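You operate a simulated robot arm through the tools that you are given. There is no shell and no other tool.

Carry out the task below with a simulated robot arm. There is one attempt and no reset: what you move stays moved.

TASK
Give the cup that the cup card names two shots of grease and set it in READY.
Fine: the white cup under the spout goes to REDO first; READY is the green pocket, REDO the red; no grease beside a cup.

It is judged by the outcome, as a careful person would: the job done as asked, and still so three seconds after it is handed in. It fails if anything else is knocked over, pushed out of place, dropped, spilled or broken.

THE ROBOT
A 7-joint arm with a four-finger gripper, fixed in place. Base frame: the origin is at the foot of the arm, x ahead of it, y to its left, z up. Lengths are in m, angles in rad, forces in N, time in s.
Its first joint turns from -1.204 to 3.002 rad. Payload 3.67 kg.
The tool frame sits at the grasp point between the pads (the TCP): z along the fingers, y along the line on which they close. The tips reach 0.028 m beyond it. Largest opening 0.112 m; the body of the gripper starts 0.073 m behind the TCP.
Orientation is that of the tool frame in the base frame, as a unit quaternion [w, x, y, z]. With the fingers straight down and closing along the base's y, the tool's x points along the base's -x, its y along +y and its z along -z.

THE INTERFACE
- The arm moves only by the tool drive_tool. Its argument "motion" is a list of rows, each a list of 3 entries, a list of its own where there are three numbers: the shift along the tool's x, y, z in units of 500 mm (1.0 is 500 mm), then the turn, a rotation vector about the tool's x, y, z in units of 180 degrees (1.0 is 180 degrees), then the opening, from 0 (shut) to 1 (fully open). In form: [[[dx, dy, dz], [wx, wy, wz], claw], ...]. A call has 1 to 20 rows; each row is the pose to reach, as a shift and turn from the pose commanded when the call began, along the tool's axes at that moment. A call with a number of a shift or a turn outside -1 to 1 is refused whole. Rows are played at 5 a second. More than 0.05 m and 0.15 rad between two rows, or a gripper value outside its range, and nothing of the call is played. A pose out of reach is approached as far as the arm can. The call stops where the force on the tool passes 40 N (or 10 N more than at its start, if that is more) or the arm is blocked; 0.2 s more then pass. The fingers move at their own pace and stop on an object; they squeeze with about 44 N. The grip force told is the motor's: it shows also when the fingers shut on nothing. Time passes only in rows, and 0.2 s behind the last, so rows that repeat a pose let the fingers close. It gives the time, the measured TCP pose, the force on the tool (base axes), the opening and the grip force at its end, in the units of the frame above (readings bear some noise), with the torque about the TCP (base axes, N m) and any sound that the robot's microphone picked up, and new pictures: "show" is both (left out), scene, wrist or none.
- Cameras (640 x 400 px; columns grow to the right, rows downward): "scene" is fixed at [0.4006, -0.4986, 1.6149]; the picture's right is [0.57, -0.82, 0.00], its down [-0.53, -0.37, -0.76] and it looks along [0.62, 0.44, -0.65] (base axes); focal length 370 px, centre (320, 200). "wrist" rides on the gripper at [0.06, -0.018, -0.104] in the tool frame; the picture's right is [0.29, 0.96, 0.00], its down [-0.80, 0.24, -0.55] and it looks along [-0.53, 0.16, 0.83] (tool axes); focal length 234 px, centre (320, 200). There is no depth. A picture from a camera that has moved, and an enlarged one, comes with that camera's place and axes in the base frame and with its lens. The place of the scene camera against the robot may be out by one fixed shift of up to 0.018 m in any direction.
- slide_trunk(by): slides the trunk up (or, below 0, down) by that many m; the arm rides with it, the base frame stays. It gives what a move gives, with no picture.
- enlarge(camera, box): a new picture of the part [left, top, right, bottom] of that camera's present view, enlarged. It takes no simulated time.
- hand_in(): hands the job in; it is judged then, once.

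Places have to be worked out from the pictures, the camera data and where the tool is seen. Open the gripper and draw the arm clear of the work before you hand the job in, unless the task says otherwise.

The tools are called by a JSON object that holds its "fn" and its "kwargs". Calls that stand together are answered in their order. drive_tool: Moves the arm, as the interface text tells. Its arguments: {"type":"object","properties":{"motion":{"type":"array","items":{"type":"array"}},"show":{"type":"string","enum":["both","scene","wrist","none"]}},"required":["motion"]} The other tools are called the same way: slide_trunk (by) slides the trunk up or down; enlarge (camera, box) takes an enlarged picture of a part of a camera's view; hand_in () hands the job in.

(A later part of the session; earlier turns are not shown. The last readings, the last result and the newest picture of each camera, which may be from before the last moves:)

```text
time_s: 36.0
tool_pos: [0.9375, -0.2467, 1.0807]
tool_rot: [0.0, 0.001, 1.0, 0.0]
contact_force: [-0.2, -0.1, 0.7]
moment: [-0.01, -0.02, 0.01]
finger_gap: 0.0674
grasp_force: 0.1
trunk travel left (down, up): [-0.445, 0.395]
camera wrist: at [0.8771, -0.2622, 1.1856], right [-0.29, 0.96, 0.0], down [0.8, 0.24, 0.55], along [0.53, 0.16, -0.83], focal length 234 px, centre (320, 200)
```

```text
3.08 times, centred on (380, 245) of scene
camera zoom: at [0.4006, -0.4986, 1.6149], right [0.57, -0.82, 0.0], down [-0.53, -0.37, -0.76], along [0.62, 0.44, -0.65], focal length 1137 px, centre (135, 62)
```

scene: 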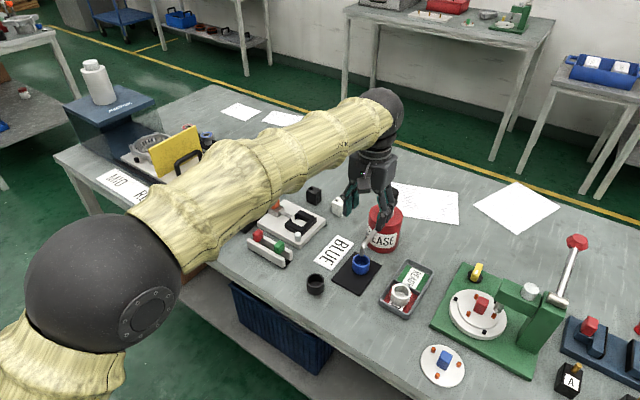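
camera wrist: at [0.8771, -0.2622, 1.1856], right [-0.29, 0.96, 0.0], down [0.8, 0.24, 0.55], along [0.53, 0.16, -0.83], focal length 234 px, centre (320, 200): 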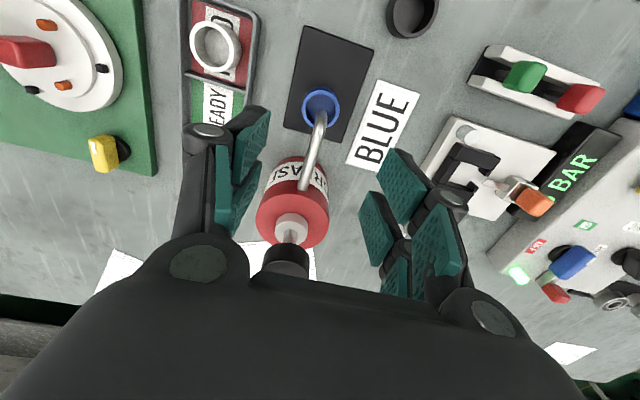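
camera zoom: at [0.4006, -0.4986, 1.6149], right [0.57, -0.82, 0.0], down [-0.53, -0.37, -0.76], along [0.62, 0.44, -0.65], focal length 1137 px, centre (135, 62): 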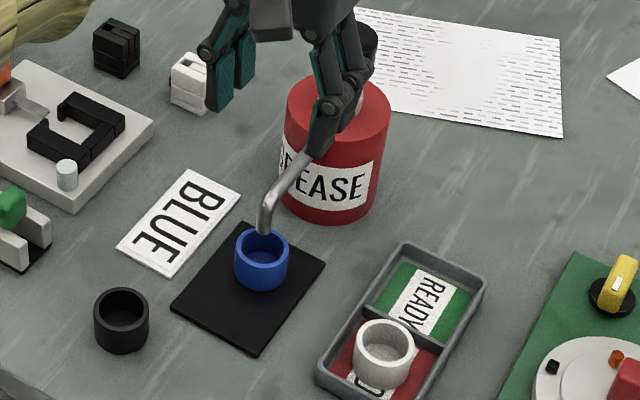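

The blue cup sits under the spout. I'll raise the trunk 0.12 so the arm keeps a comfortable posture, then close the fingers and move above the pump head at (1.045, -0.244).

{"fn": "slide_trunk", "kwargs": {"by": 0.12}}

{"fn": "drive_tool", "kwargs": {"motion": [[[0, 0, 0], [0, 0, 0], 0.3], [[-0.054, 0, 0], [0, 0, 0], 0], [[-0.108, 0, 0], [0, 0, 0], 0], [[-0.162, 0, 0], [0, 0, 0], 0], [[-0.215, 0, 0], [0, 0, 0], 0], [[-0.215, 0, 0], [0, 0, 0], 0]], "show": "both"}}

{"fn": "enlarge", "kwargs": {"camera": "scene", "box": [320, 110, 440, 300]}}

```text
time_s: 37.5
tool_pos: [0.9367, -0.2469, 1.2008]
tool_rot: [0.0, 0.001, 1.0, 0.0]
contact_force: [-0.3, -1.0, 0.7]
moment: [0.03, 0.0, -0.02]
finger_gap: 0.067
grasp_force: 0.0
trunk travel left (down, up): [-0.565, 0.275]
```

```text
time_s: 38.9
tool_pos: [1.0252, -0.2463, 1.1997]
tool_rot: [0.0, 0.001, 1.0, 0.0]
contact_force: [0.2, -0.1, -0.7]
moment: [0.03, 0.03, -0.01]
finger_gap: 0.0
grasp_force: 35.8
out of reach, approached as far as the arm can: row 5, 6
trunk travel left (down, up): [-0.565, 0.275]
camera wrist: at [0.9661, -0.2621, 1.3031], right [-0.29, 0.96, 0.0], down [0.8, 0.24, 0.55], along [0.53, 0.16, -0.83], focal length 234 px, centre (320, 200)
```

scene: 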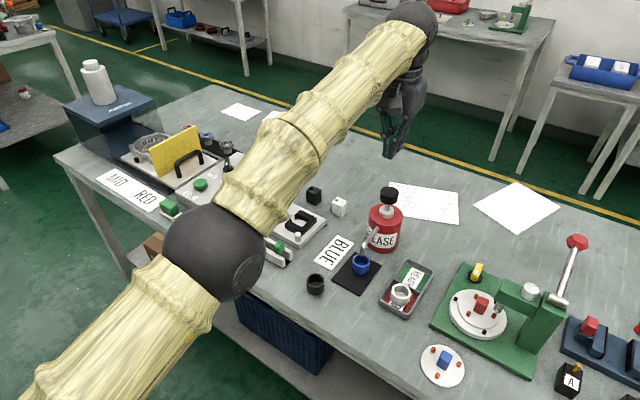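
wrist: 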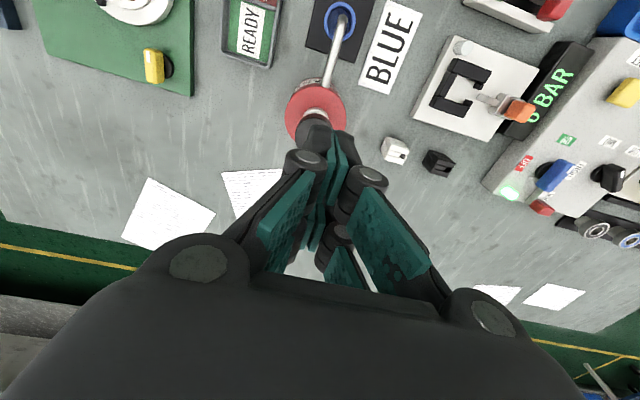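

```text
2.11 times, centred on (380, 205) of scene
camera zoom: at [0.4006, -0.4986, 1.6149], right [0.57, -0.82, 0.0], down [-0.53, -0.37, -0.76], along [0.62, 0.44, -0.65], focal length 778 px, centre (194, 190)
```

zoom: 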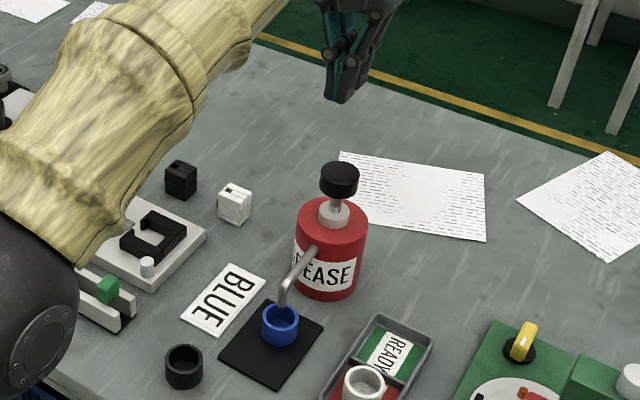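

The arm is stretched here at z 1.20 (x reached 1.025 only). Keeping the tool low relative to the trunk extends the reach, so I'll raise the trunk 0.10 and then bring the tool down toward z≈1.12.

{"fn": "slide_trunk", "kwargs": {"by": 0.1}}

{"fn": "drive_tool", "kwargs": {"motion": [[[0, 0, 0.08], [0, 0, 0], 0], [[0, 0, 0.16], [0, 0, 0], 0], [[0, 0, 0.24], [0, 0, 0], 0], [[0, 0, 0.32], [0, 0, 0], 0], [[0, 0, 0.32], [0, 0, 0], 0]], "show": "both"}}

{"fn": "enlarge", "kwargs": {"camera": "scene", "box": [320, 110, 440, 300]}}

```text
time_s: 40.2
tool_pos: [1.0257, -0.2476, 1.2991]
tool_rot: [0.0, 0.001, 1.0, 0.0]
contact_force: [-0.3, 0.4, 0.7]
moment: [0.01, 0.04, 0.06]
finger_gap: 0.0
grasp_force: 35.8
trunk travel left (down, up): [-0.665, 0.175]
```

```text
time_s: 41.4
tool_pos: [1.0255, -0.2464, 1.1402]
tool_rot: [0.001, 0.0, 1.0, 0.0]
contact_force: [0.1, 0.5, 0.1]
moment: [0.03, -0.01, -0.03]
finger_gap: 0.0
grasp_force: 36.3
trunk travel left (down, up): [-0.665, 0.175]
camera wrist: at [0.9648, -0.2615, 1.2447], right [-0.29, 0.96, 0.0], down [0.8, 0.24, 0.56], along [0.53, 0.16, -0.83], focal length 234 px, centre (320, 200)
```

scene: 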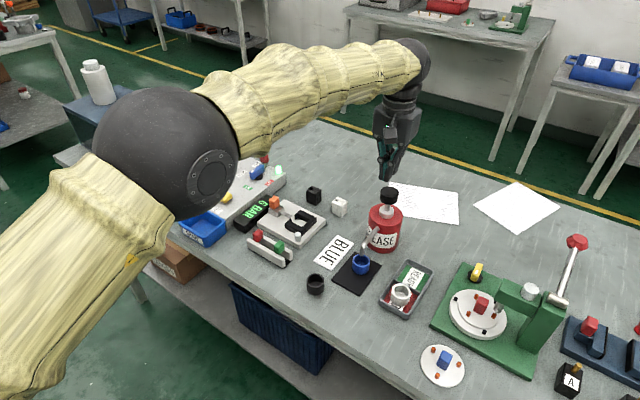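
wrist: 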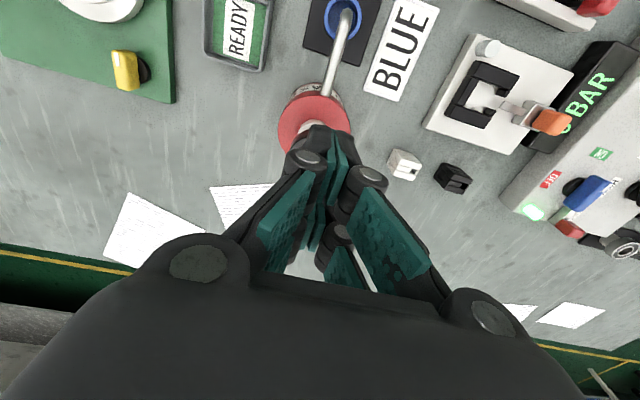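

```text
2.11 times, centred on (380, 205) of scene
camera zoom: at [0.4006, -0.4986, 1.6149], right [0.57, -0.82, 0.0], down [-0.53, -0.37, -0.76], along [0.62, 0.44, -0.65], focal length 778 px, centre (194, 190)
```

zoom: 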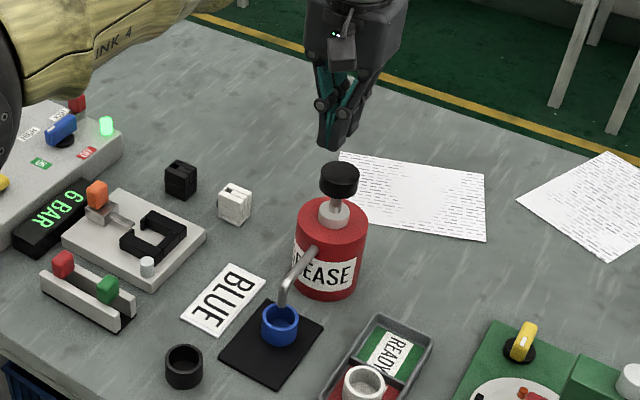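

Good reach now. I'll move the remaining +20 mm in x to centre over the head and lower until the tips are about 12 mm above the head top (z≈1.053).

{"fn": "drive_tool", "kwargs": {"motion": [[[-0.0396, -0.0016, 0], [0, 0, 0], 0], [[-0.0396, -0.0016, 0.05], [0, 0, 0], 0], [[-0.0396, -0.0016, 0.0954], [0, 0, 0], 0], [[-0.0396, -0.0016, 0.0954], [0, 0, 0], 0]], "show": "both"}}

{"fn": "enlarge", "kwargs": {"camera": "scene", "box": [340, 140, 440, 290]}}

{"fn": "enlarge", "kwargs": {"camera": "wrist", "box": [260, 40, 420, 240]}}

```text
time_s: 42.4
tool_pos: [1.0446, -0.2472, 1.0925]
tool_rot: [0.0, 0.001, 1.0, 0.0]
contact_force: [-0.8, 0.4, 0.7]
moment: [-0.01, 0.01, 0.02]
finger_gap: 0.0
grasp_force: 35.2
trunk travel left (down, up): [-0.665, 0.175]
camera wrist: at [0.9853, -0.2632, 1.1958], right [-0.29, 0.96, 0.0], down [0.8, 0.24, 0.56], along [0.53, 0.16, -0.83], focal length 234 px, centre (320, 200)
```

scene: 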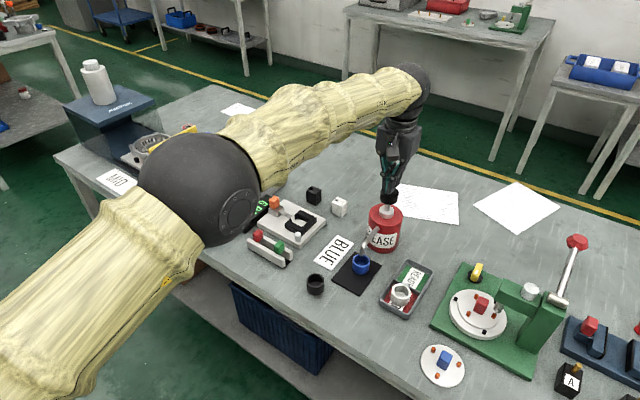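
wrist: 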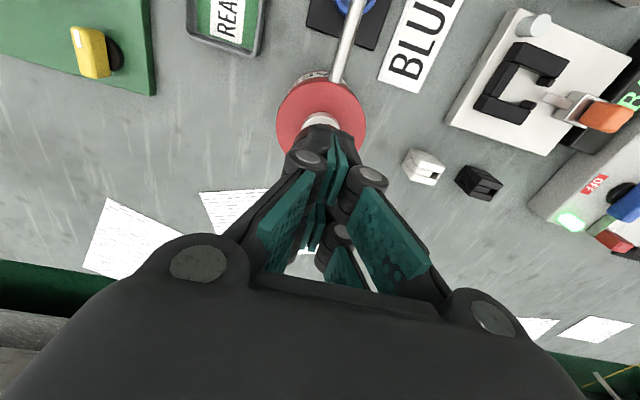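

```text
2.67 times, centred on (390, 215) of scene
camera zoom: at [0.4006, -0.4986, 1.6149], right [0.57, -0.82, 0.0], down [-0.53, -0.37, -0.76], along [0.62, 0.44, -0.65], focal length 986 px, centre (133, 160)
```

zoom: 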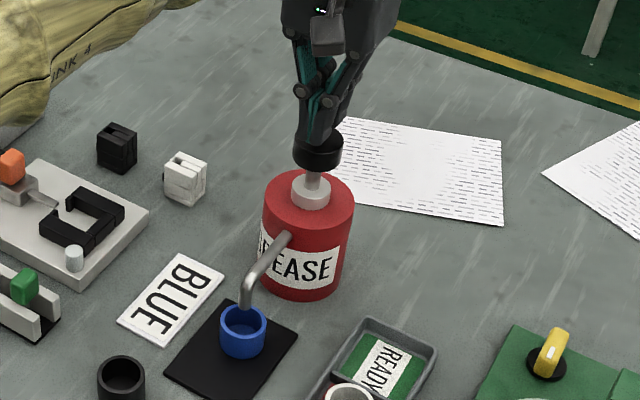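

```text
2.00 times, centred on (340, 140) of wrist
camera zoom: at [0.9853, -0.2632, 1.1958], right [-0.29, 0.96, 0.0], down [0.8, 0.24, 0.56], along [0.53, 0.16, -0.83], focal length 468 px, centre (280, 320)
```

zoom: 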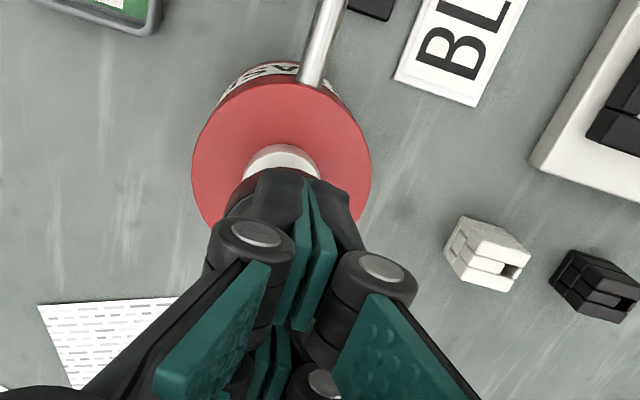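

I'll zoom in on the fingertip and head to confirm that they are centred before pressing.

{"fn": "enlarge", "kwargs": {"camera": "scene", "box": [370, 160, 420, 230]}}

{"fn": "enlarge", "kwargs": {"camera": "wrist", "box": [270, 90, 370, 190]}}

```text
5.71 times, centred on (395, 195) of scene
camera zoom: at [0.4006, -0.4986, 1.6149], right [0.57, -0.82, 0.0], down [-0.53, -0.37, -0.76], along [0.62, 0.44, -0.65], focal length 2112 px, centre (-109, 229)
```

zoom: 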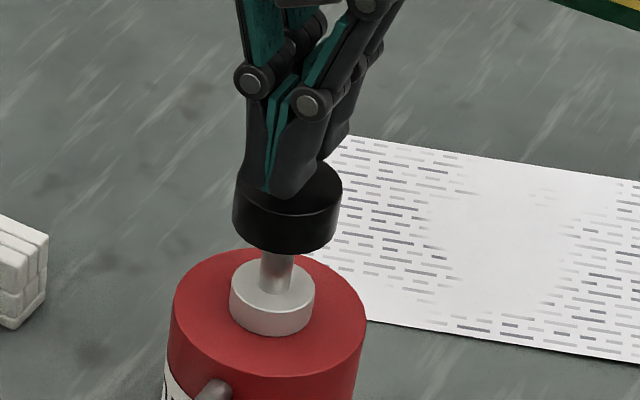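

```text
4.00 times, centred on (320, 140) of wrist
camera zoom: at [0.9853, -0.2632, 1.1958], right [-0.29, 0.96, 0.0], down [0.8, 0.24, 0.56], along [0.53, 0.16, -0.83], focal length 937 px, centre (320, 440)
```

zoom: 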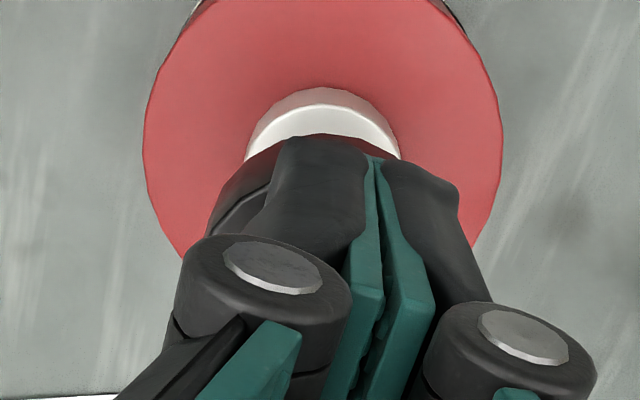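

The wrist view puts the can axis at about (1.043, -0.245), so the closed fingertips are centred on the head within a few mm. I'll lower slowly: first 11 mm to contact plus a few mm, watching force and sound.

{"fn": "drive_tool", "kwargs": {"motion": [[[0.003, 0, 0.006], [0, 0, 0], 0], [[0.003, 0, 0.012], [0, 0, 0], 0], [[0.003, 0, 0.018], [0, 0, 0], 0], [[0.003, 0, 0.024], [0, 0, 0], 0], [[0.003, 0, 0.03], [0, 0, 0], 0]], "show": "scene"}}

{"fn": "enlarge", "kwargs": {"camera": "scene", "box": [360, 170, 430, 270]}}

```text
time_s: 43.6
tool_pos: [1.0435, -0.2477, 1.0763]
tool_rot: [0.0, 0.001, 1.0, 0.0]
contact_force: [0.2, 0.4, 0.0]
moment: [-0.01, -0.04, 0.04]
finger_gap: 0.0061
grasp_force: 35.6
trunk travel left (down, up): [-0.665, 0.175]
```

scene: 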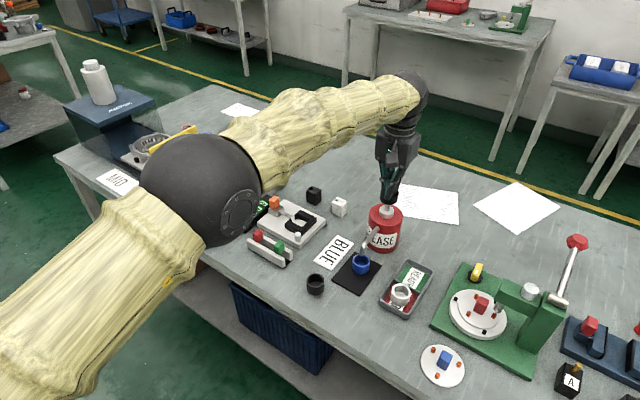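

```text
4.00 times, centred on (395, 220) of scene
camera zoom: at [0.4006, -0.4986, 1.6149], right [0.57, -0.82, 0.0], down [-0.53, -0.37, -0.76], along [0.62, 0.44, -0.65], focal length 1478 px, centre (20, 120)
```

zoom: 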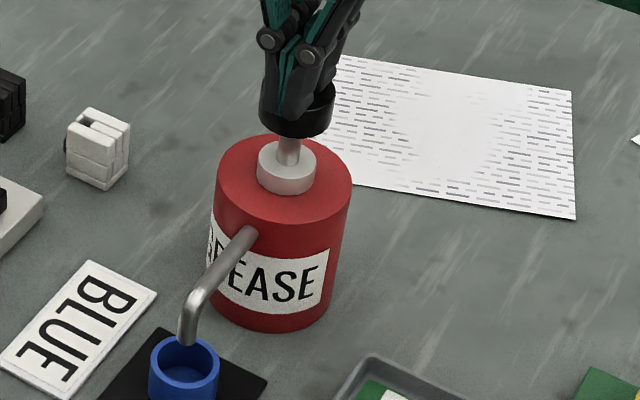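

The gap reads 6 mm although commanded shut, with no force on the tool, so something is between the fingertips. I'll look closely before going on.

{"fn": "enlarge", "kwargs": {"camera": "scene", "box": [372, 165, 412, 225]}}

{"fn": "enlarge", "kwargs": {"camera": "wrist", "box": [260, 80, 380, 200]}}

{"fn": "enlarge", "kwargs": {"camera": "wrist", "box": [220, 80, 440, 300]}}

```text
6.67 times, centred on (392, 195) of scene
camera zoom: at [0.4006, -0.4986, 1.6149], right [0.57, -0.82, 0.0], down [-0.53, -0.37, -0.76], along [0.62, 0.44, -0.65], focal length 2464 px, centre (-160, 233)
```

zoom: 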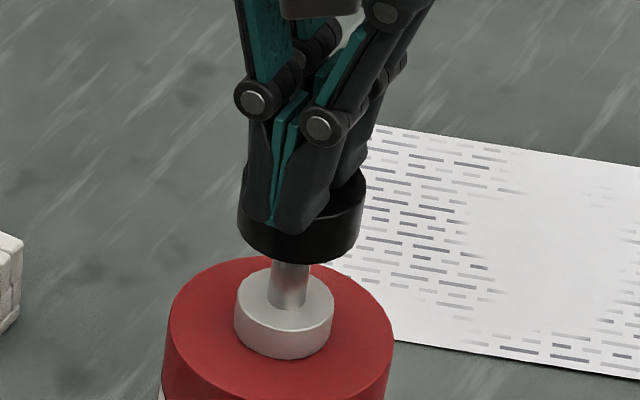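

```text
3.33 times, centred on (320, 140) of wrist
camera zoom: at [0.9845, -0.2635, 1.1806], right [-0.29, 0.96, 0.0], down [0.8, 0.24, 0.56], along [0.53, 0.16, -0.83], focal length 781 px, centre (320, 400)
```

zoom: 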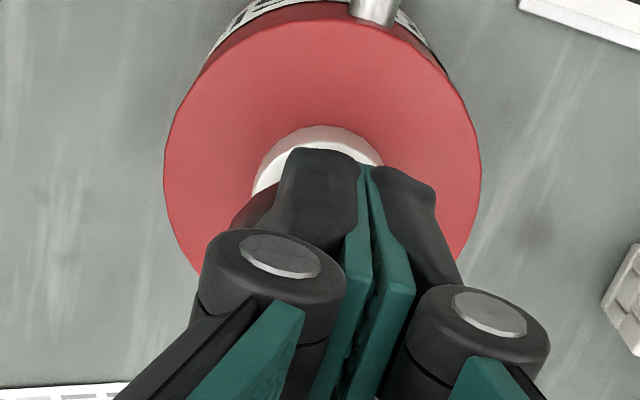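

```text
1.82 times, centred on (330, 190) of wrist
camera zoom: at [0.9845, -0.2635, 1.1806], right [-0.29, 0.96, 0.0], down [0.8, 0.24, 0.56], along [0.53, 0.16, -0.83], focal length 426 px, centre (302, 218)
```

zoom: 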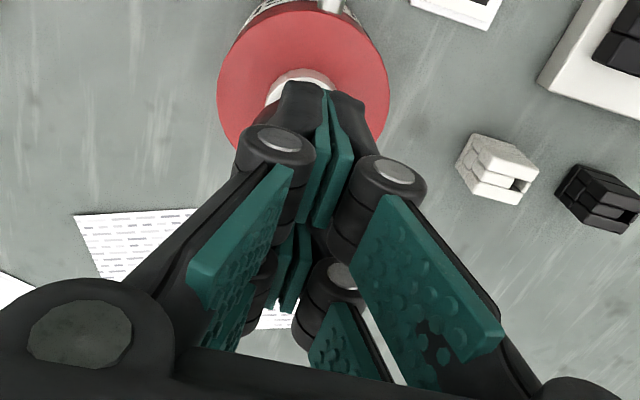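

The head hasn't visibly moved yet and the fingers look closed at the tip. I'll go down 2 mm more and recheck force and gap.

{"fn": "drive_tool", "kwargs": {"motion": [[[0, 0, 0.004], [0, 0, 0], 0], [[0, 0, 0.004], [0, 0, 0], 0]], "show": "none"}}

```text
time_s: 44.2
tool_pos: [1.0431, -0.2492, 1.0744]
tool_rot: [0.001, 0.0, 1.0, -0.001]
contact_force: [1.1, 0.4, 1.9]
moment: [0.02, -0.01, -0.01]
finger_gap: 0.0061
grasp_force: 35.5
trunk travel left (down, up): [-0.665, 0.175]
```

There's a slight force now (about 2 N). I'll continue down in small steps to see whether this is the pump spring.

{"fn": "drive_tool", "kwargs": {"motion": [[[0, 0, 0.004], [0, 0, 0], 0], [[0, 0, 0.006], [0, 0, 0], 0], [[0, 0, 0.006], [0, 0, 0], 0]], "show": "scene"}}

{"fn": "enlarge", "kwargs": {"camera": "scene", "box": [372, 165, 412, 225]}}

```text
time_s: 45.0
tool_pos: [1.0436, -0.2481, 1.0716]
tool_rot: [0.001, 0.001, 1.0, 0.0]
contact_force: [1.9, -0.5, 2.3]
moment: [-0.03, -0.01, -0.03]
finger_gap: 0.006
grasp_force: 35.5
trunk travel left (down, up): [-0.665, 0.175]
```

scene: 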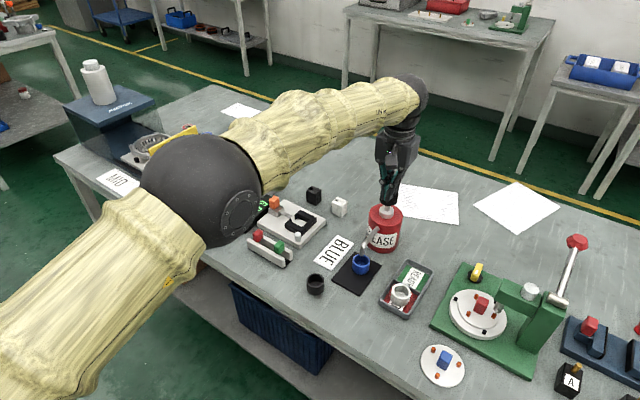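

```text
6.67 times, centred on (392, 195) of scene
camera zoom: at [0.4006, -0.4986, 1.6149], right [0.57, -0.82, 0.0], down [-0.53, -0.37, -0.76], along [0.62, 0.44, -0.65], focal length 2464 px, centre (-160, 233)
```

zoom: 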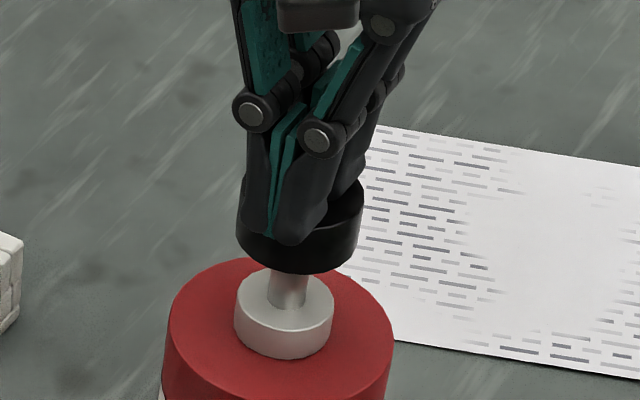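

The head is moving down with the fingertips under a light spring force (about 2 N). I'll continue the stroke in 2 mm rows until the force rises or a sound comes.

{"fn": "drive_tool", "kwargs": {"motion": [[[0, 0, 0.004], [0, 0, 0], 0], [[0, 0, 0.008], [0, 0, 0], 0], [[0, 0, 0.012], [0, 0, 0], 0], [[0, 0, 0.016], [0, 0, 0], 0]], "show": "scene"}}

{"fn": "enlarge", "kwargs": {"camera": "scene", "box": [340, 165, 420, 285]}}

```text
time_s: 46.0
tool_pos: [1.043, -0.2474, 1.0646]
tool_rot: [0.0, 0.001, 1.0, 0.0]
contact_force: [2.0, 0.2, 4.9]
moment: [0.01, -0.06, 0.03]
finger_gap: 0.0059
grasp_force: 35.4
trunk travel left (down, up): [-0.665, 0.175]
```

scene: 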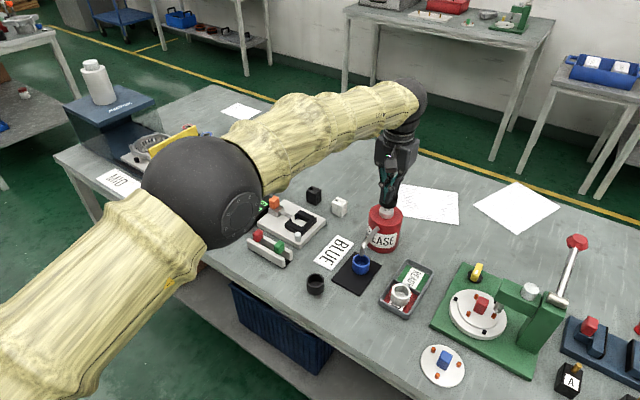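

```text
3.33 times, centred on (380, 225) of scene
camera zoom: at [0.4006, -0.4986, 1.6149], right [0.57, -0.82, 0.0], down [-0.53, -0.37, -0.76], along [0.62, 0.44, -0.65], focal length 1232 px, centre (120, 117)
```

zoom: 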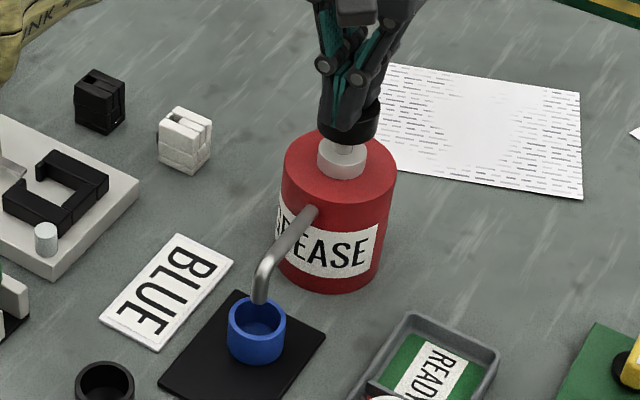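

Force is 4.9 N with the head well down, and no shot sound yet. I'll continue a few more mm.

{"fn": "drive_tool", "kwargs": {"motion": [[[0, 0, 0.003], [0, 0, 0], 0], [[0, 0, 0.006], [0, 0, 0], 0], [[0, 0, 0.009], [0, 0, 0], 0], [[0, 0, 0.012], [0, 0, 0], 0]], "show": "scene"}}

{"fn": "enlarge", "kwargs": {"camera": "scene", "box": [340, 165, 420, 285]}}

```text
time_s: 47.0
tool_pos: [1.0431, -0.2479, 1.0597]
tool_rot: [0.001, 0.001, 1.0, 0.001]
contact_force: [0.4, 0.8, 5.5]
moment: [0.0, 0.02, 0.02]
finger_gap: 0.0057
grasp_force: 35.6
trunk travel left (down, up): [-0.665, 0.175]
```

scene: 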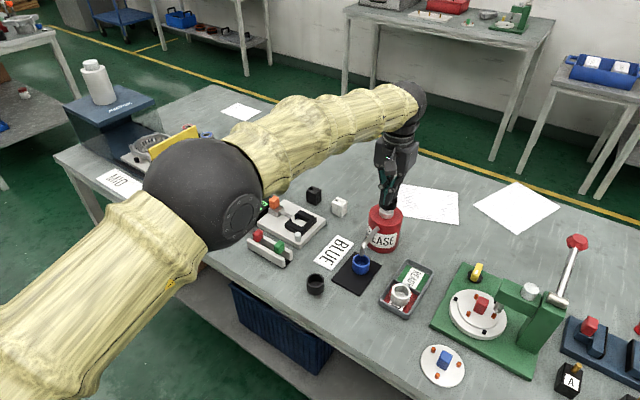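

```text
3.33 times, centred on (380, 225) of scene
camera zoom: at [0.4006, -0.4986, 1.6149], right [0.57, -0.82, 0.0], down [-0.53, -0.37, -0.76], along [0.62, 0.44, -0.65], focal length 1232 px, centre (120, 117)
```

zoom: 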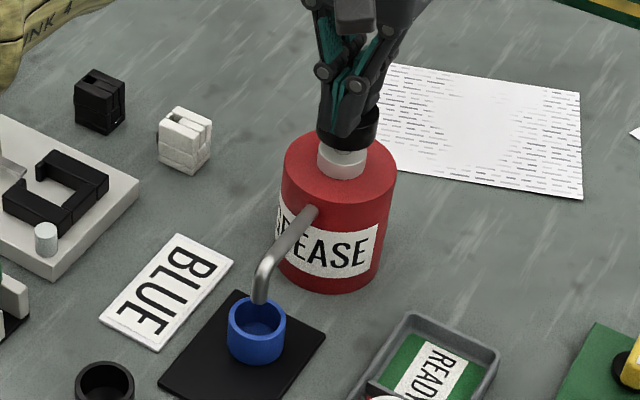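

The head is nearly down on its collar. I'll continue the last few mm to the bottom of the stroke.

{"fn": "drive_tool", "kwargs": {"motion": [[[0, 0, 0.003], [0, 0, 0], 0], [[0, 0, 0.006], [0, 0, 0], 0], [[0, 0, 0.009], [0, 0, 0], 0]], "show": "scene"}}

{"fn": "enlarge", "kwargs": {"camera": "scene", "box": [340, 165, 420, 285]}}

```text
time_s: 47.8
tool_pos: [1.0439, -0.248, 1.0545]
tool_rot: [0.001, 0.0, 1.0, 0.001]
contact_force: [-1.2, 1.8, 6.8]
moment: [0.04, 0.01, 0.02]
finger_gap: 0.0059
grasp_force: 36.1
trunk travel left (down, up): [-0.665, 0.175]
```

scene: 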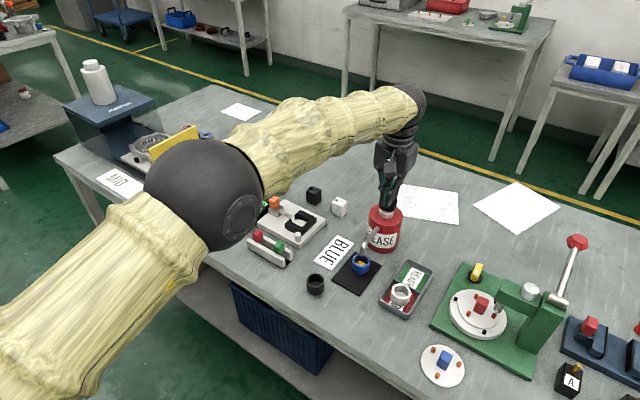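

```text
3.33 times, centred on (380, 225) of scene
camera zoom: at [0.4006, -0.4986, 1.6149], right [0.57, -0.82, 0.0], down [-0.53, -0.37, -0.76], along [0.62, 0.44, -0.65], focal length 1232 px, centre (120, 117)
```

zoom: 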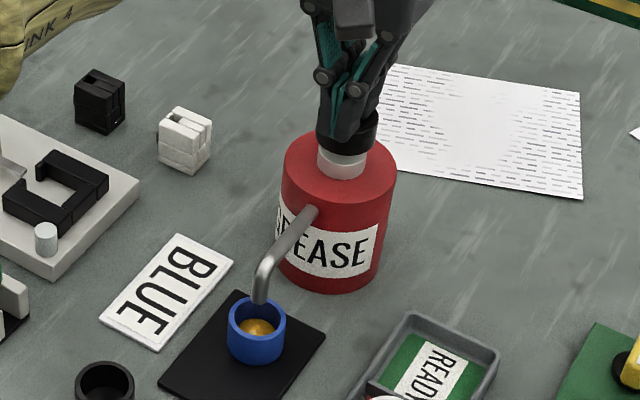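

Grease (amber) has appeared in the blue cup: the first shot. I'll raise fully off the head so that it returns, and check.

{"fn": "drive_tool", "kwargs": {"motion": [[[0, 0, -0.02], [0, 0, 0], 0], [[0, 0, -0.04], [0, 0, 0], 0], [[0, 0, -0.06], [0, 0, 0], 0], [[0, 0, -0.08], [0, 0, 0], 0], [[0, 0, -0.08], [0, 0, 0], 0]], "show": "both"}}

{"fn": "enlarge", "kwargs": {"camera": "scene", "box": [340, 165, 420, 285]}}

{"fn": "enlarge", "kwargs": {"camera": "scene", "box": [340, 240, 390, 290]}}

```text
time_s: 49.0
tool_pos: [1.0442, -0.2473, 1.0935]
tool_rot: [0.0, 0.0, 1.0, 0.001]
contact_force: [0.2, -0.2, -0.1]
moment: [0.05, 0.01, 0.01]
finger_gap: 0.0
grasp_force: 36.3
trunk travel left (down, up): [-0.665, 0.175]
camera wrist: at [0.9844, -0.2634, 1.197], right [-0.29, 0.96, 0.0], down [0.8, 0.24, 0.55], along [0.53, 0.16, -0.83], focal length 234 px, centre (320, 200)
```

scene: 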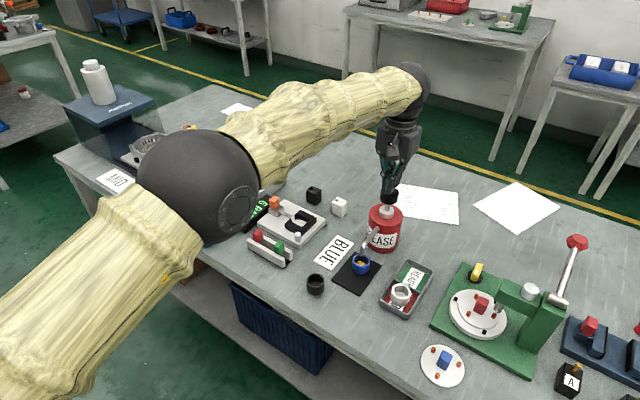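
wrist: 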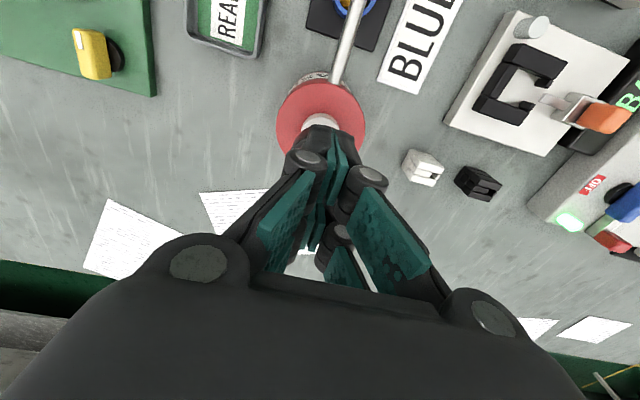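

```text
3.33 times, centred on (380, 225) of scene
camera zoom: at [0.4006, -0.4986, 1.6149], right [0.57, -0.82, 0.0], down [-0.53, -0.37, -0.76], along [0.62, 0.44, -0.65], focal length 1232 px, centre (120, 117)
```

zoom: 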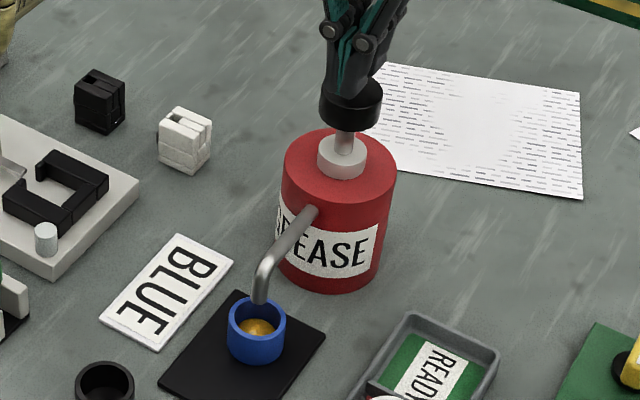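

```text
8.00 times, centred on (365, 265) of scene
camera zoom: at [0.4006, -0.4986, 1.6149], right [0.57, -0.82, 0.0], down [-0.53, -0.37, -0.76], along [0.62, 0.44, -0.65], focal length 2957 px, centre (-40, -320)
```

zoom: 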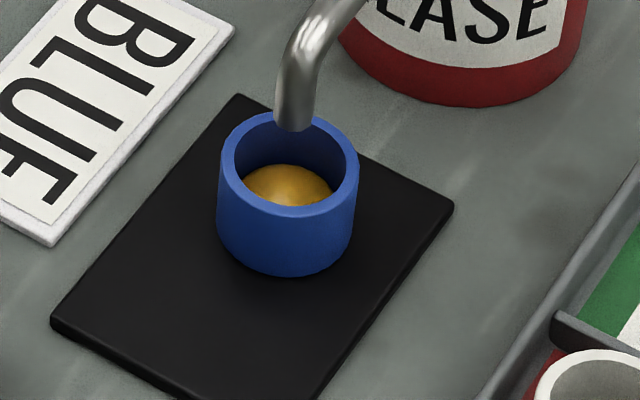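

The head sprang back and the first shot is cleanly inside the cup. Now I'll do the second press to exactly the same depth (40 mm down from here).

{"fn": "drive_tool", "kwargs": {"motion": [[[0, 0, 0.012], [0, 0, 0], 0], [[0, 0, 0.024], [0, 0, 0], 0], [[0, 0, 0.034], [0, 0, 0], 0], [[0, 0, 0.044], [0, 0, 0], 0], [[0, 0, 0.054], [0, 0, 0], 0], [[0, 0, 0.064], [0, 0, 0], 0], [[0, 0, 0.072], [0, 0, 0], 0], [[0, 0, 0.08], [0, 0, 0], 0]], "show": "scene"}}

{"fn": "enlarge", "kwargs": {"camera": "scene", "box": [340, 240, 390, 290]}}

{"fn": "enlarge", "kwargs": {"camera": "scene", "box": [340, 165, 420, 285]}}

```text
time_s: 50.8
tool_pos: [1.0444, -0.2471, 1.0539]
tool_rot: [0.001, 0.0, 1.0, 0.001]
contact_force: [1.7, -0.5, 6.5]
moment: [0.0, -0.02, -0.04]
finger_gap: 0.0059
grasp_force: 36.1
trunk travel left (down, up): [-0.665, 0.175]
```

scene: 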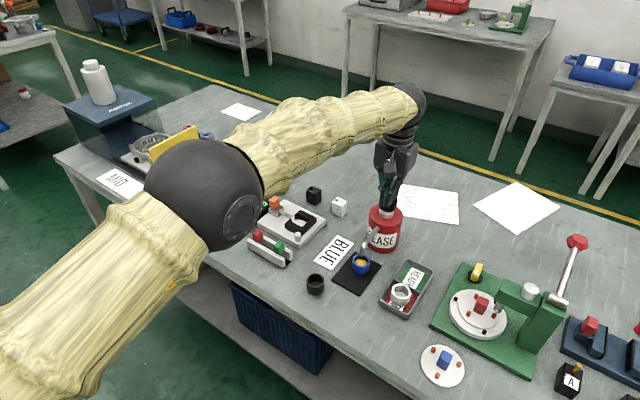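

```text
8.00 times, centred on (365, 265) of scene
camera zoom: at [0.4006, -0.4986, 1.6149], right [0.57, -0.82, 0.0], down [-0.53, -0.37, -0.76], along [0.62, 0.44, -0.65], focal length 2957 px, centre (-40, -320)
```

zoom: 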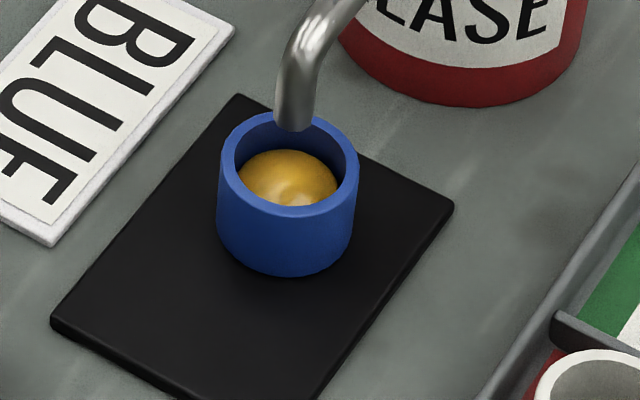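

```text
3.33 times, centred on (380, 225) of scene
camera zoom: at [0.4006, -0.4986, 1.6149], right [0.57, -0.82, 0.0], down [-0.53, -0.37, -0.76], along [0.62, 0.44, -0.65], focal length 1232 px, centre (120, 117)
```

zoom: 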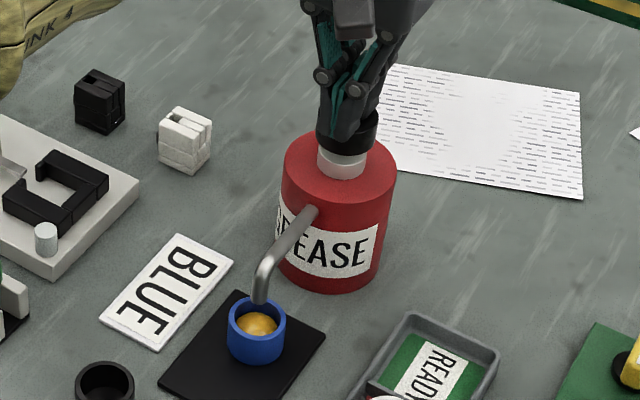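

The second shot landed; the mound is clearly larger and contained. I'll raise well off the head and move back above the cup, keeping the fingers closed until clear.

{"fn": "drive_tool", "kwargs": {"motion": [[[0, 0, -0.04], [0, 0, 0], 0], [[0, 0, -0.1], [0, 0, 0], 0], [[0, 0, -0.18], [0, 0, 0], 0], [[0, 0, -0.25], [0, 0, 0], 0], [[0.07, 0, -0.25], [0, 0, 0], 0], [[0.14, 0, -0.25], [0, 0, 0], 0.3], [[0.212, 0.002, -0.25], [0, 0, 0], 0.6], [[0.212, 0.002, -0.25], [0, 0, 0], 0.6]], "show": "both"}}

{"fn": "enlarge", "kwargs": {"camera": "wrist", "box": [250, 50, 390, 230]}}

{"fn": "enlarge", "kwargs": {"camera": "scene", "box": [330, 180, 450, 310]}}

```text
time_s: 52.6
tool_pos: [0.9389, -0.247, 1.1768]
tool_rot: [-0.001, 0.001, 1.0, 0.0]
contact_force: [1.0, 0.4, -1.1]
moment: [0.01, 0.02, 0.0]
finger_gap: 0.0673
grasp_force: 0.0
trunk travel left (down, up): [-0.665, 0.175]
camera wrist: at [0.8802, -0.2628, 1.2799], right [-0.29, 0.96, 0.0], down [0.8, 0.24, 0.55], along [0.53, 0.16, -0.83], focal length 234 px, centre (320, 200)
```

scene: 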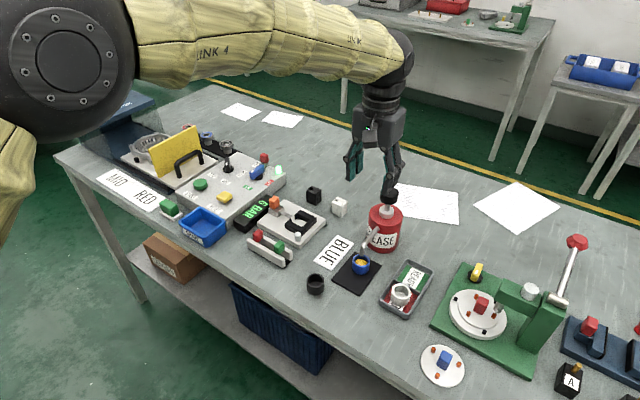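
wrist: 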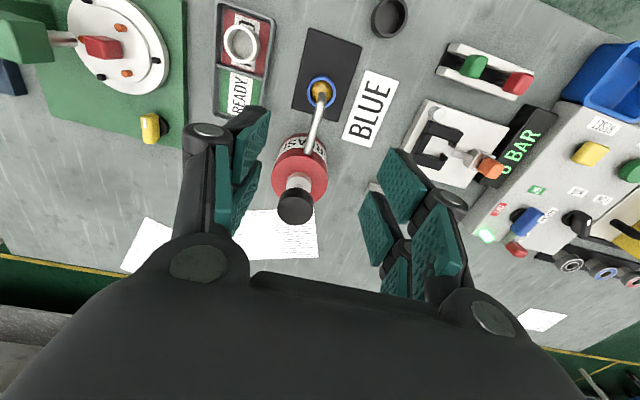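

```text
2.22 times, centred on (320, 140) of wrist
camera zoom: at [0.8802, -0.2628, 1.2799], right [-0.29, 0.96, 0.0], down [0.8, 0.24, 0.55], along [0.53, 0.16, -0.83], focal length 520 px, centre (320, 333)
```

zoom: 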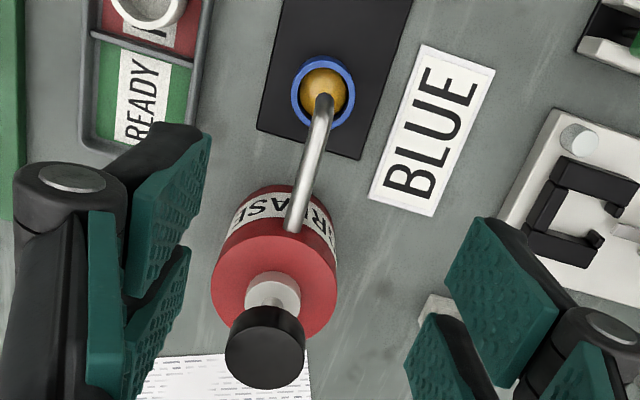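

```text
3.08 times, centred on (390, 245) of scene
camera zoom: at [0.4006, -0.4986, 1.6149], right [0.57, -0.82, 0.0], down [-0.53, -0.37, -0.76], along [0.62, 0.44, -0.65], focal length 1137 px, centre (105, 62)
```

zoom: 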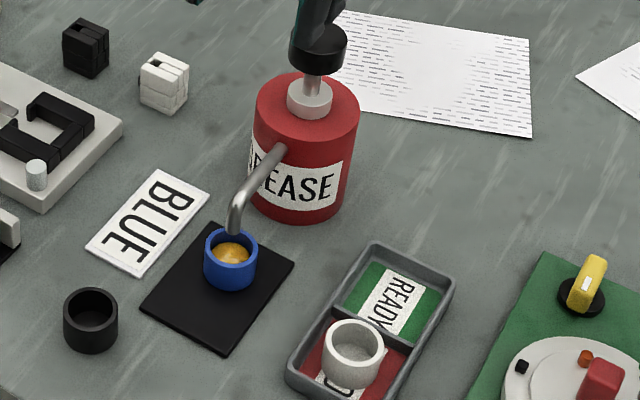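

Both shots are in the blue cup, nothing is spilled, and the head is back up. I'll raise the tool 0.10, then lower the trunk 0.22 to return to the earlier working posture above the cup.

{"fn": "drive_tool", "kwargs": {"motion": [[[0, 0, -0.06], [0, 0, 0], 0.6], [[0, 0, -0.12], [0, 0, 0], 0.6], [[0, 0, -0.18], [0, 0, 0], 0.6], [[0, 0, -0.2], [0, 0, 0], 0.6]], "show": "none"}}

{"fn": "slide_trunk", "kwargs": {"by": -0.22}}

{"fn": "drive_tool", "kwargs": {"motion": [[[0, 0, 0.002], [0, 0, 0], 0.6], [[0, 0, 0.002], [0, 0, 0], 0.6]], "show": "both"}}

{"fn": "enlarge", "kwargs": {"camera": "wrist", "box": [250, 60, 390, 240]}}

```text
time_s: 53.6
tool_pos: [0.938, -0.2471, 1.2781]
tool_rot: [0.0, 0.001, 1.0, -0.001]
contact_force: [0.7, -0.1, -0.6]
moment: [0.0, 0.01, 0.0]
finger_gap: 0.067
grasp_force: 0.0
trunk travel left (down, up): [-0.665, 0.175]
```

```text
time_s: 55.9
tool_pos: [0.9385, -0.2476, 1.0588]
tool_rot: [0.001, 0.001, 1.0, 0.001]
contact_force: [0.3, 0.9, 0.3]
moment: [0.01, 0.01, 0.01]
finger_gap: 0.0672
grasp_force: 0.0
trunk travel left (down, up): [-0.445, 0.395]
```

```text
time_s: 56.5
tool_pos: [0.9371, -0.2473, 1.0569]
tool_rot: [0.0, 0.001, 1.0, 0.0]
contact_force: [-0.5, -1.2, 0.6]
moment: [0.01, -0.01, 0.03]
finger_gap: 0.0673
grasp_force: 0.0
trunk travel left (down, up): [-0.445, 0.395]
camera wrist: at [0.8787, -0.2629, 1.1613], right [-0.29, 0.96, 0.0], down [0.8, 0.24, 0.55], along [0.53, 0.16, -0.83], focal length 234 px, centre (320, 200)
```

scene: 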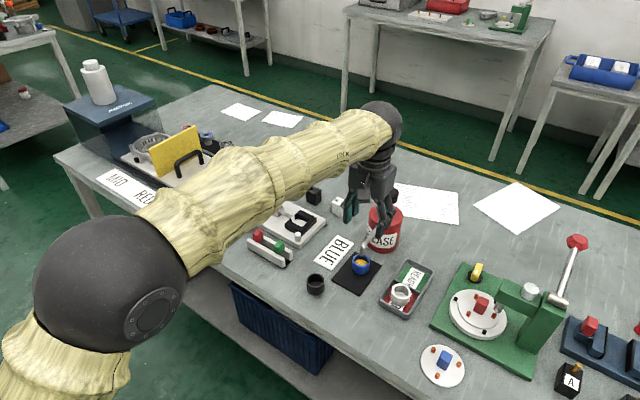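
wrist: 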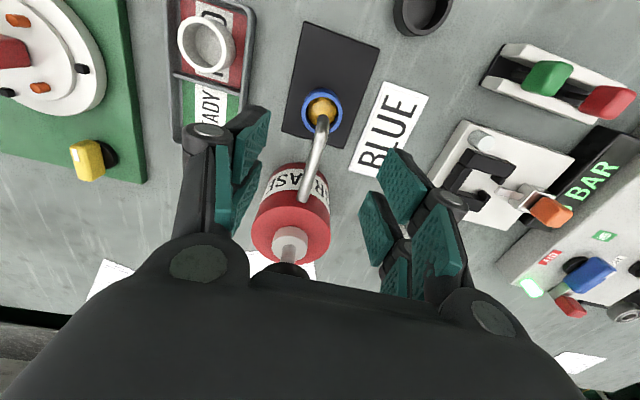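

```text
2.22 times, centred on (320, 150) of wrist
camera zoom: at [0.8787, -0.2629, 1.1613], right [-0.29, 0.96, 0.0], down [0.8, 0.24, 0.55], along [0.53, 0.16, -0.83], focal length 520 px, centre (320, 311)
```

zoom: 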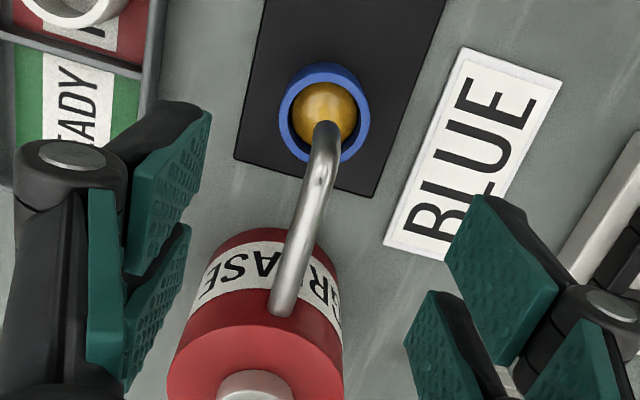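

The cup is at (0.936, -0.244). I'll correct 2.6 mm in x and descend with the fingers on either side of the spout, pausing above the cup.

{"fn": "drive_tool", "kwargs": {"motion": [[[0.0052, 0.002, 0.03], [0, 0, 0], 0.6], [[0.0052, 0.002, 0.08], [0, 0, 0], 0.6], [[0.0052, 0.002, 0.13], [0, 0, 0], 0.6], [[0.0052, 0.002, 0.185], [0, 0, 0], 0.6], [[0.0052, 0.002, 0.185], [0, 0, 0], 0.6]], "show": "wrist"}}

{"fn": "enlarge", "kwargs": {"camera": "wrist", "box": [230, 70, 420, 250]}}

```text
time_s: 57.7
tool_pos: [0.9355, -0.246, 0.9655]
tool_rot: [0.001, 0.001, 1.0, 0.0]
contact_force: [0.2, 0.8, 0.0]
moment: [0.0, -0.03, 0.01]
finger_gap: 0.067
grasp_force: 0.1
trunk travel left (down, up): [-0.445, 0.395]
camera wrist: at [0.8761, -0.2622, 1.0691], right [-0.29, 0.96, 0.0], down [0.8, 0.24, 0.56], along [0.53, 0.16, -0.83], focal length 234 px, centre (320, 200)
```

wrist: 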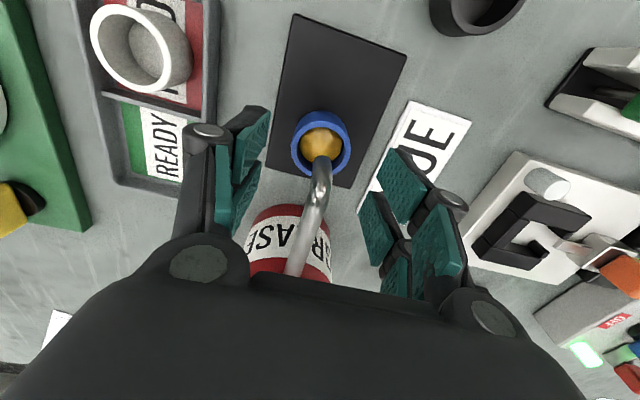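

```text
2.22 times, centred on (325, 160) of wrist
camera zoom: at [0.8761, -0.2622, 1.0691], right [-0.29, 0.96, 0.0], down [0.8, 0.24, 0.56], along [0.53, 0.16, -0.83], focal length 520 px, centre (309, 289)
```

zoom: 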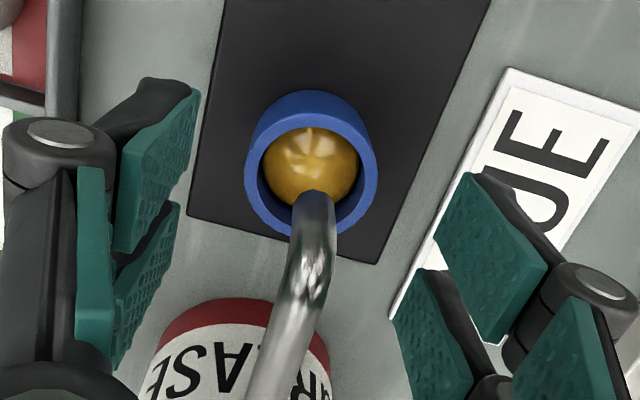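

Well centred. I'll descend the last 34 mm to the grasp height and close on the blue cup.

{"fn": "drive_tool", "kwargs": {"motion": [[[0, 0, 0.034], [0, 0, 0], 0.6], [[0, 0, 0.068], [0, 0, 0], 0.6], [[0, 0, 0.068], [0, 0, 0], 0.6], [[0, 0, 0.068], [0, 0, 0], 0.45], [[0, 0, 0.068], [0, 0, 0], 0.3], [[0, 0, 0.068], [0, 0, 0], 0.3], [[0, 0, 0.068], [0, 0, 0], 0.3]], "show": "both"}}

{"fn": "enlarge", "kwargs": {"camera": "wrist", "box": [230, 70, 420, 250]}}

{"fn": "enlarge", "kwargs": {"camera": "scene", "box": [320, 190, 420, 300]}}

```text
time_s: 59.3
tool_pos: [0.9358, -0.2451, 0.9314]
tool_rot: [0.001, 0.001, 1.0, -0.001]
contact_force: [0.0, -0.4, -0.4]
moment: [-0.01, 0.0, 0.01]
finger_gap: 0.0382
grasp_force: 44.1
trunk travel left (down, up): [-0.445, 0.395]
camera wrist: at [0.8763, -0.2615, 1.0355], right [-0.29, 0.96, 0.0], down [0.8, 0.24, 0.55], along [0.53, 0.16, -0.83], focal length 234 px, centre (320, 200)
```

scene: 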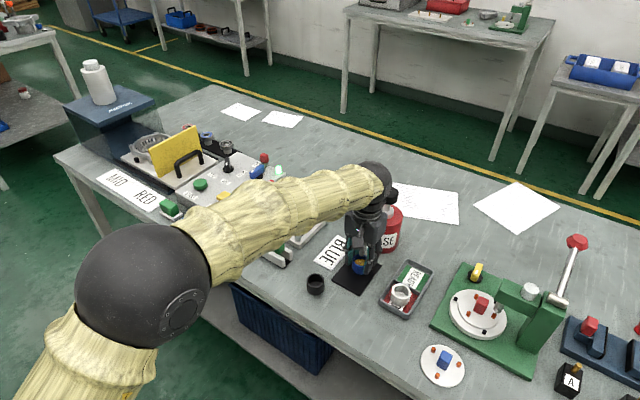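
wrist: 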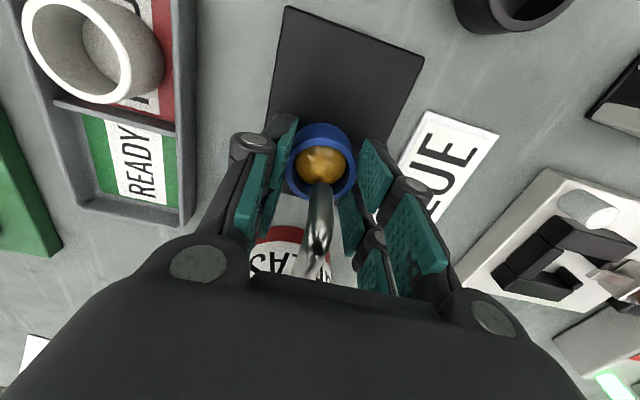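

```text
2.22 times, centred on (325, 160) of wrist
camera zoom: at [0.8763, -0.2615, 1.0355], right [-0.29, 0.96, 0.0], down [0.8, 0.24, 0.55], along [0.53, 0.16, -0.83], focal length 520 px, centre (309, 289)
```

zoom: 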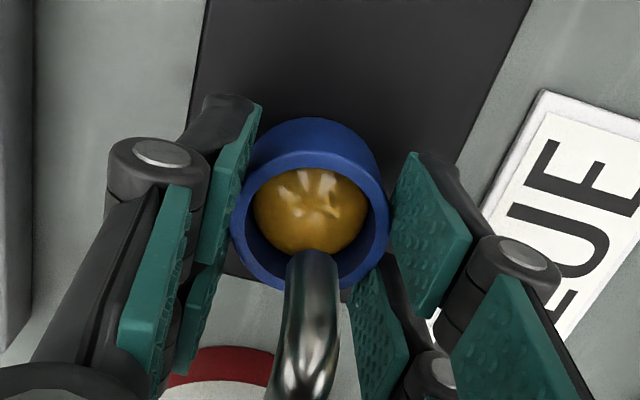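

```text
3.64 times, centred on (370, 245) of scene
camera zoom: at [0.4006, -0.4986, 1.6149], right [0.57, -0.82, 0.0], down [-0.53, -0.37, -0.76], along [0.62, 0.44, -0.65], focal length 1344 px, centre (138, 36)
```

zoom: 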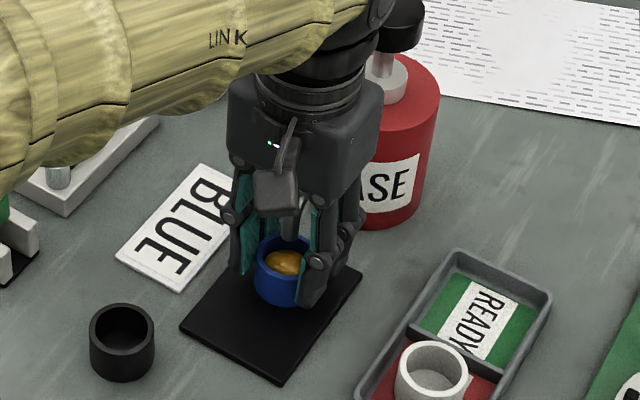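

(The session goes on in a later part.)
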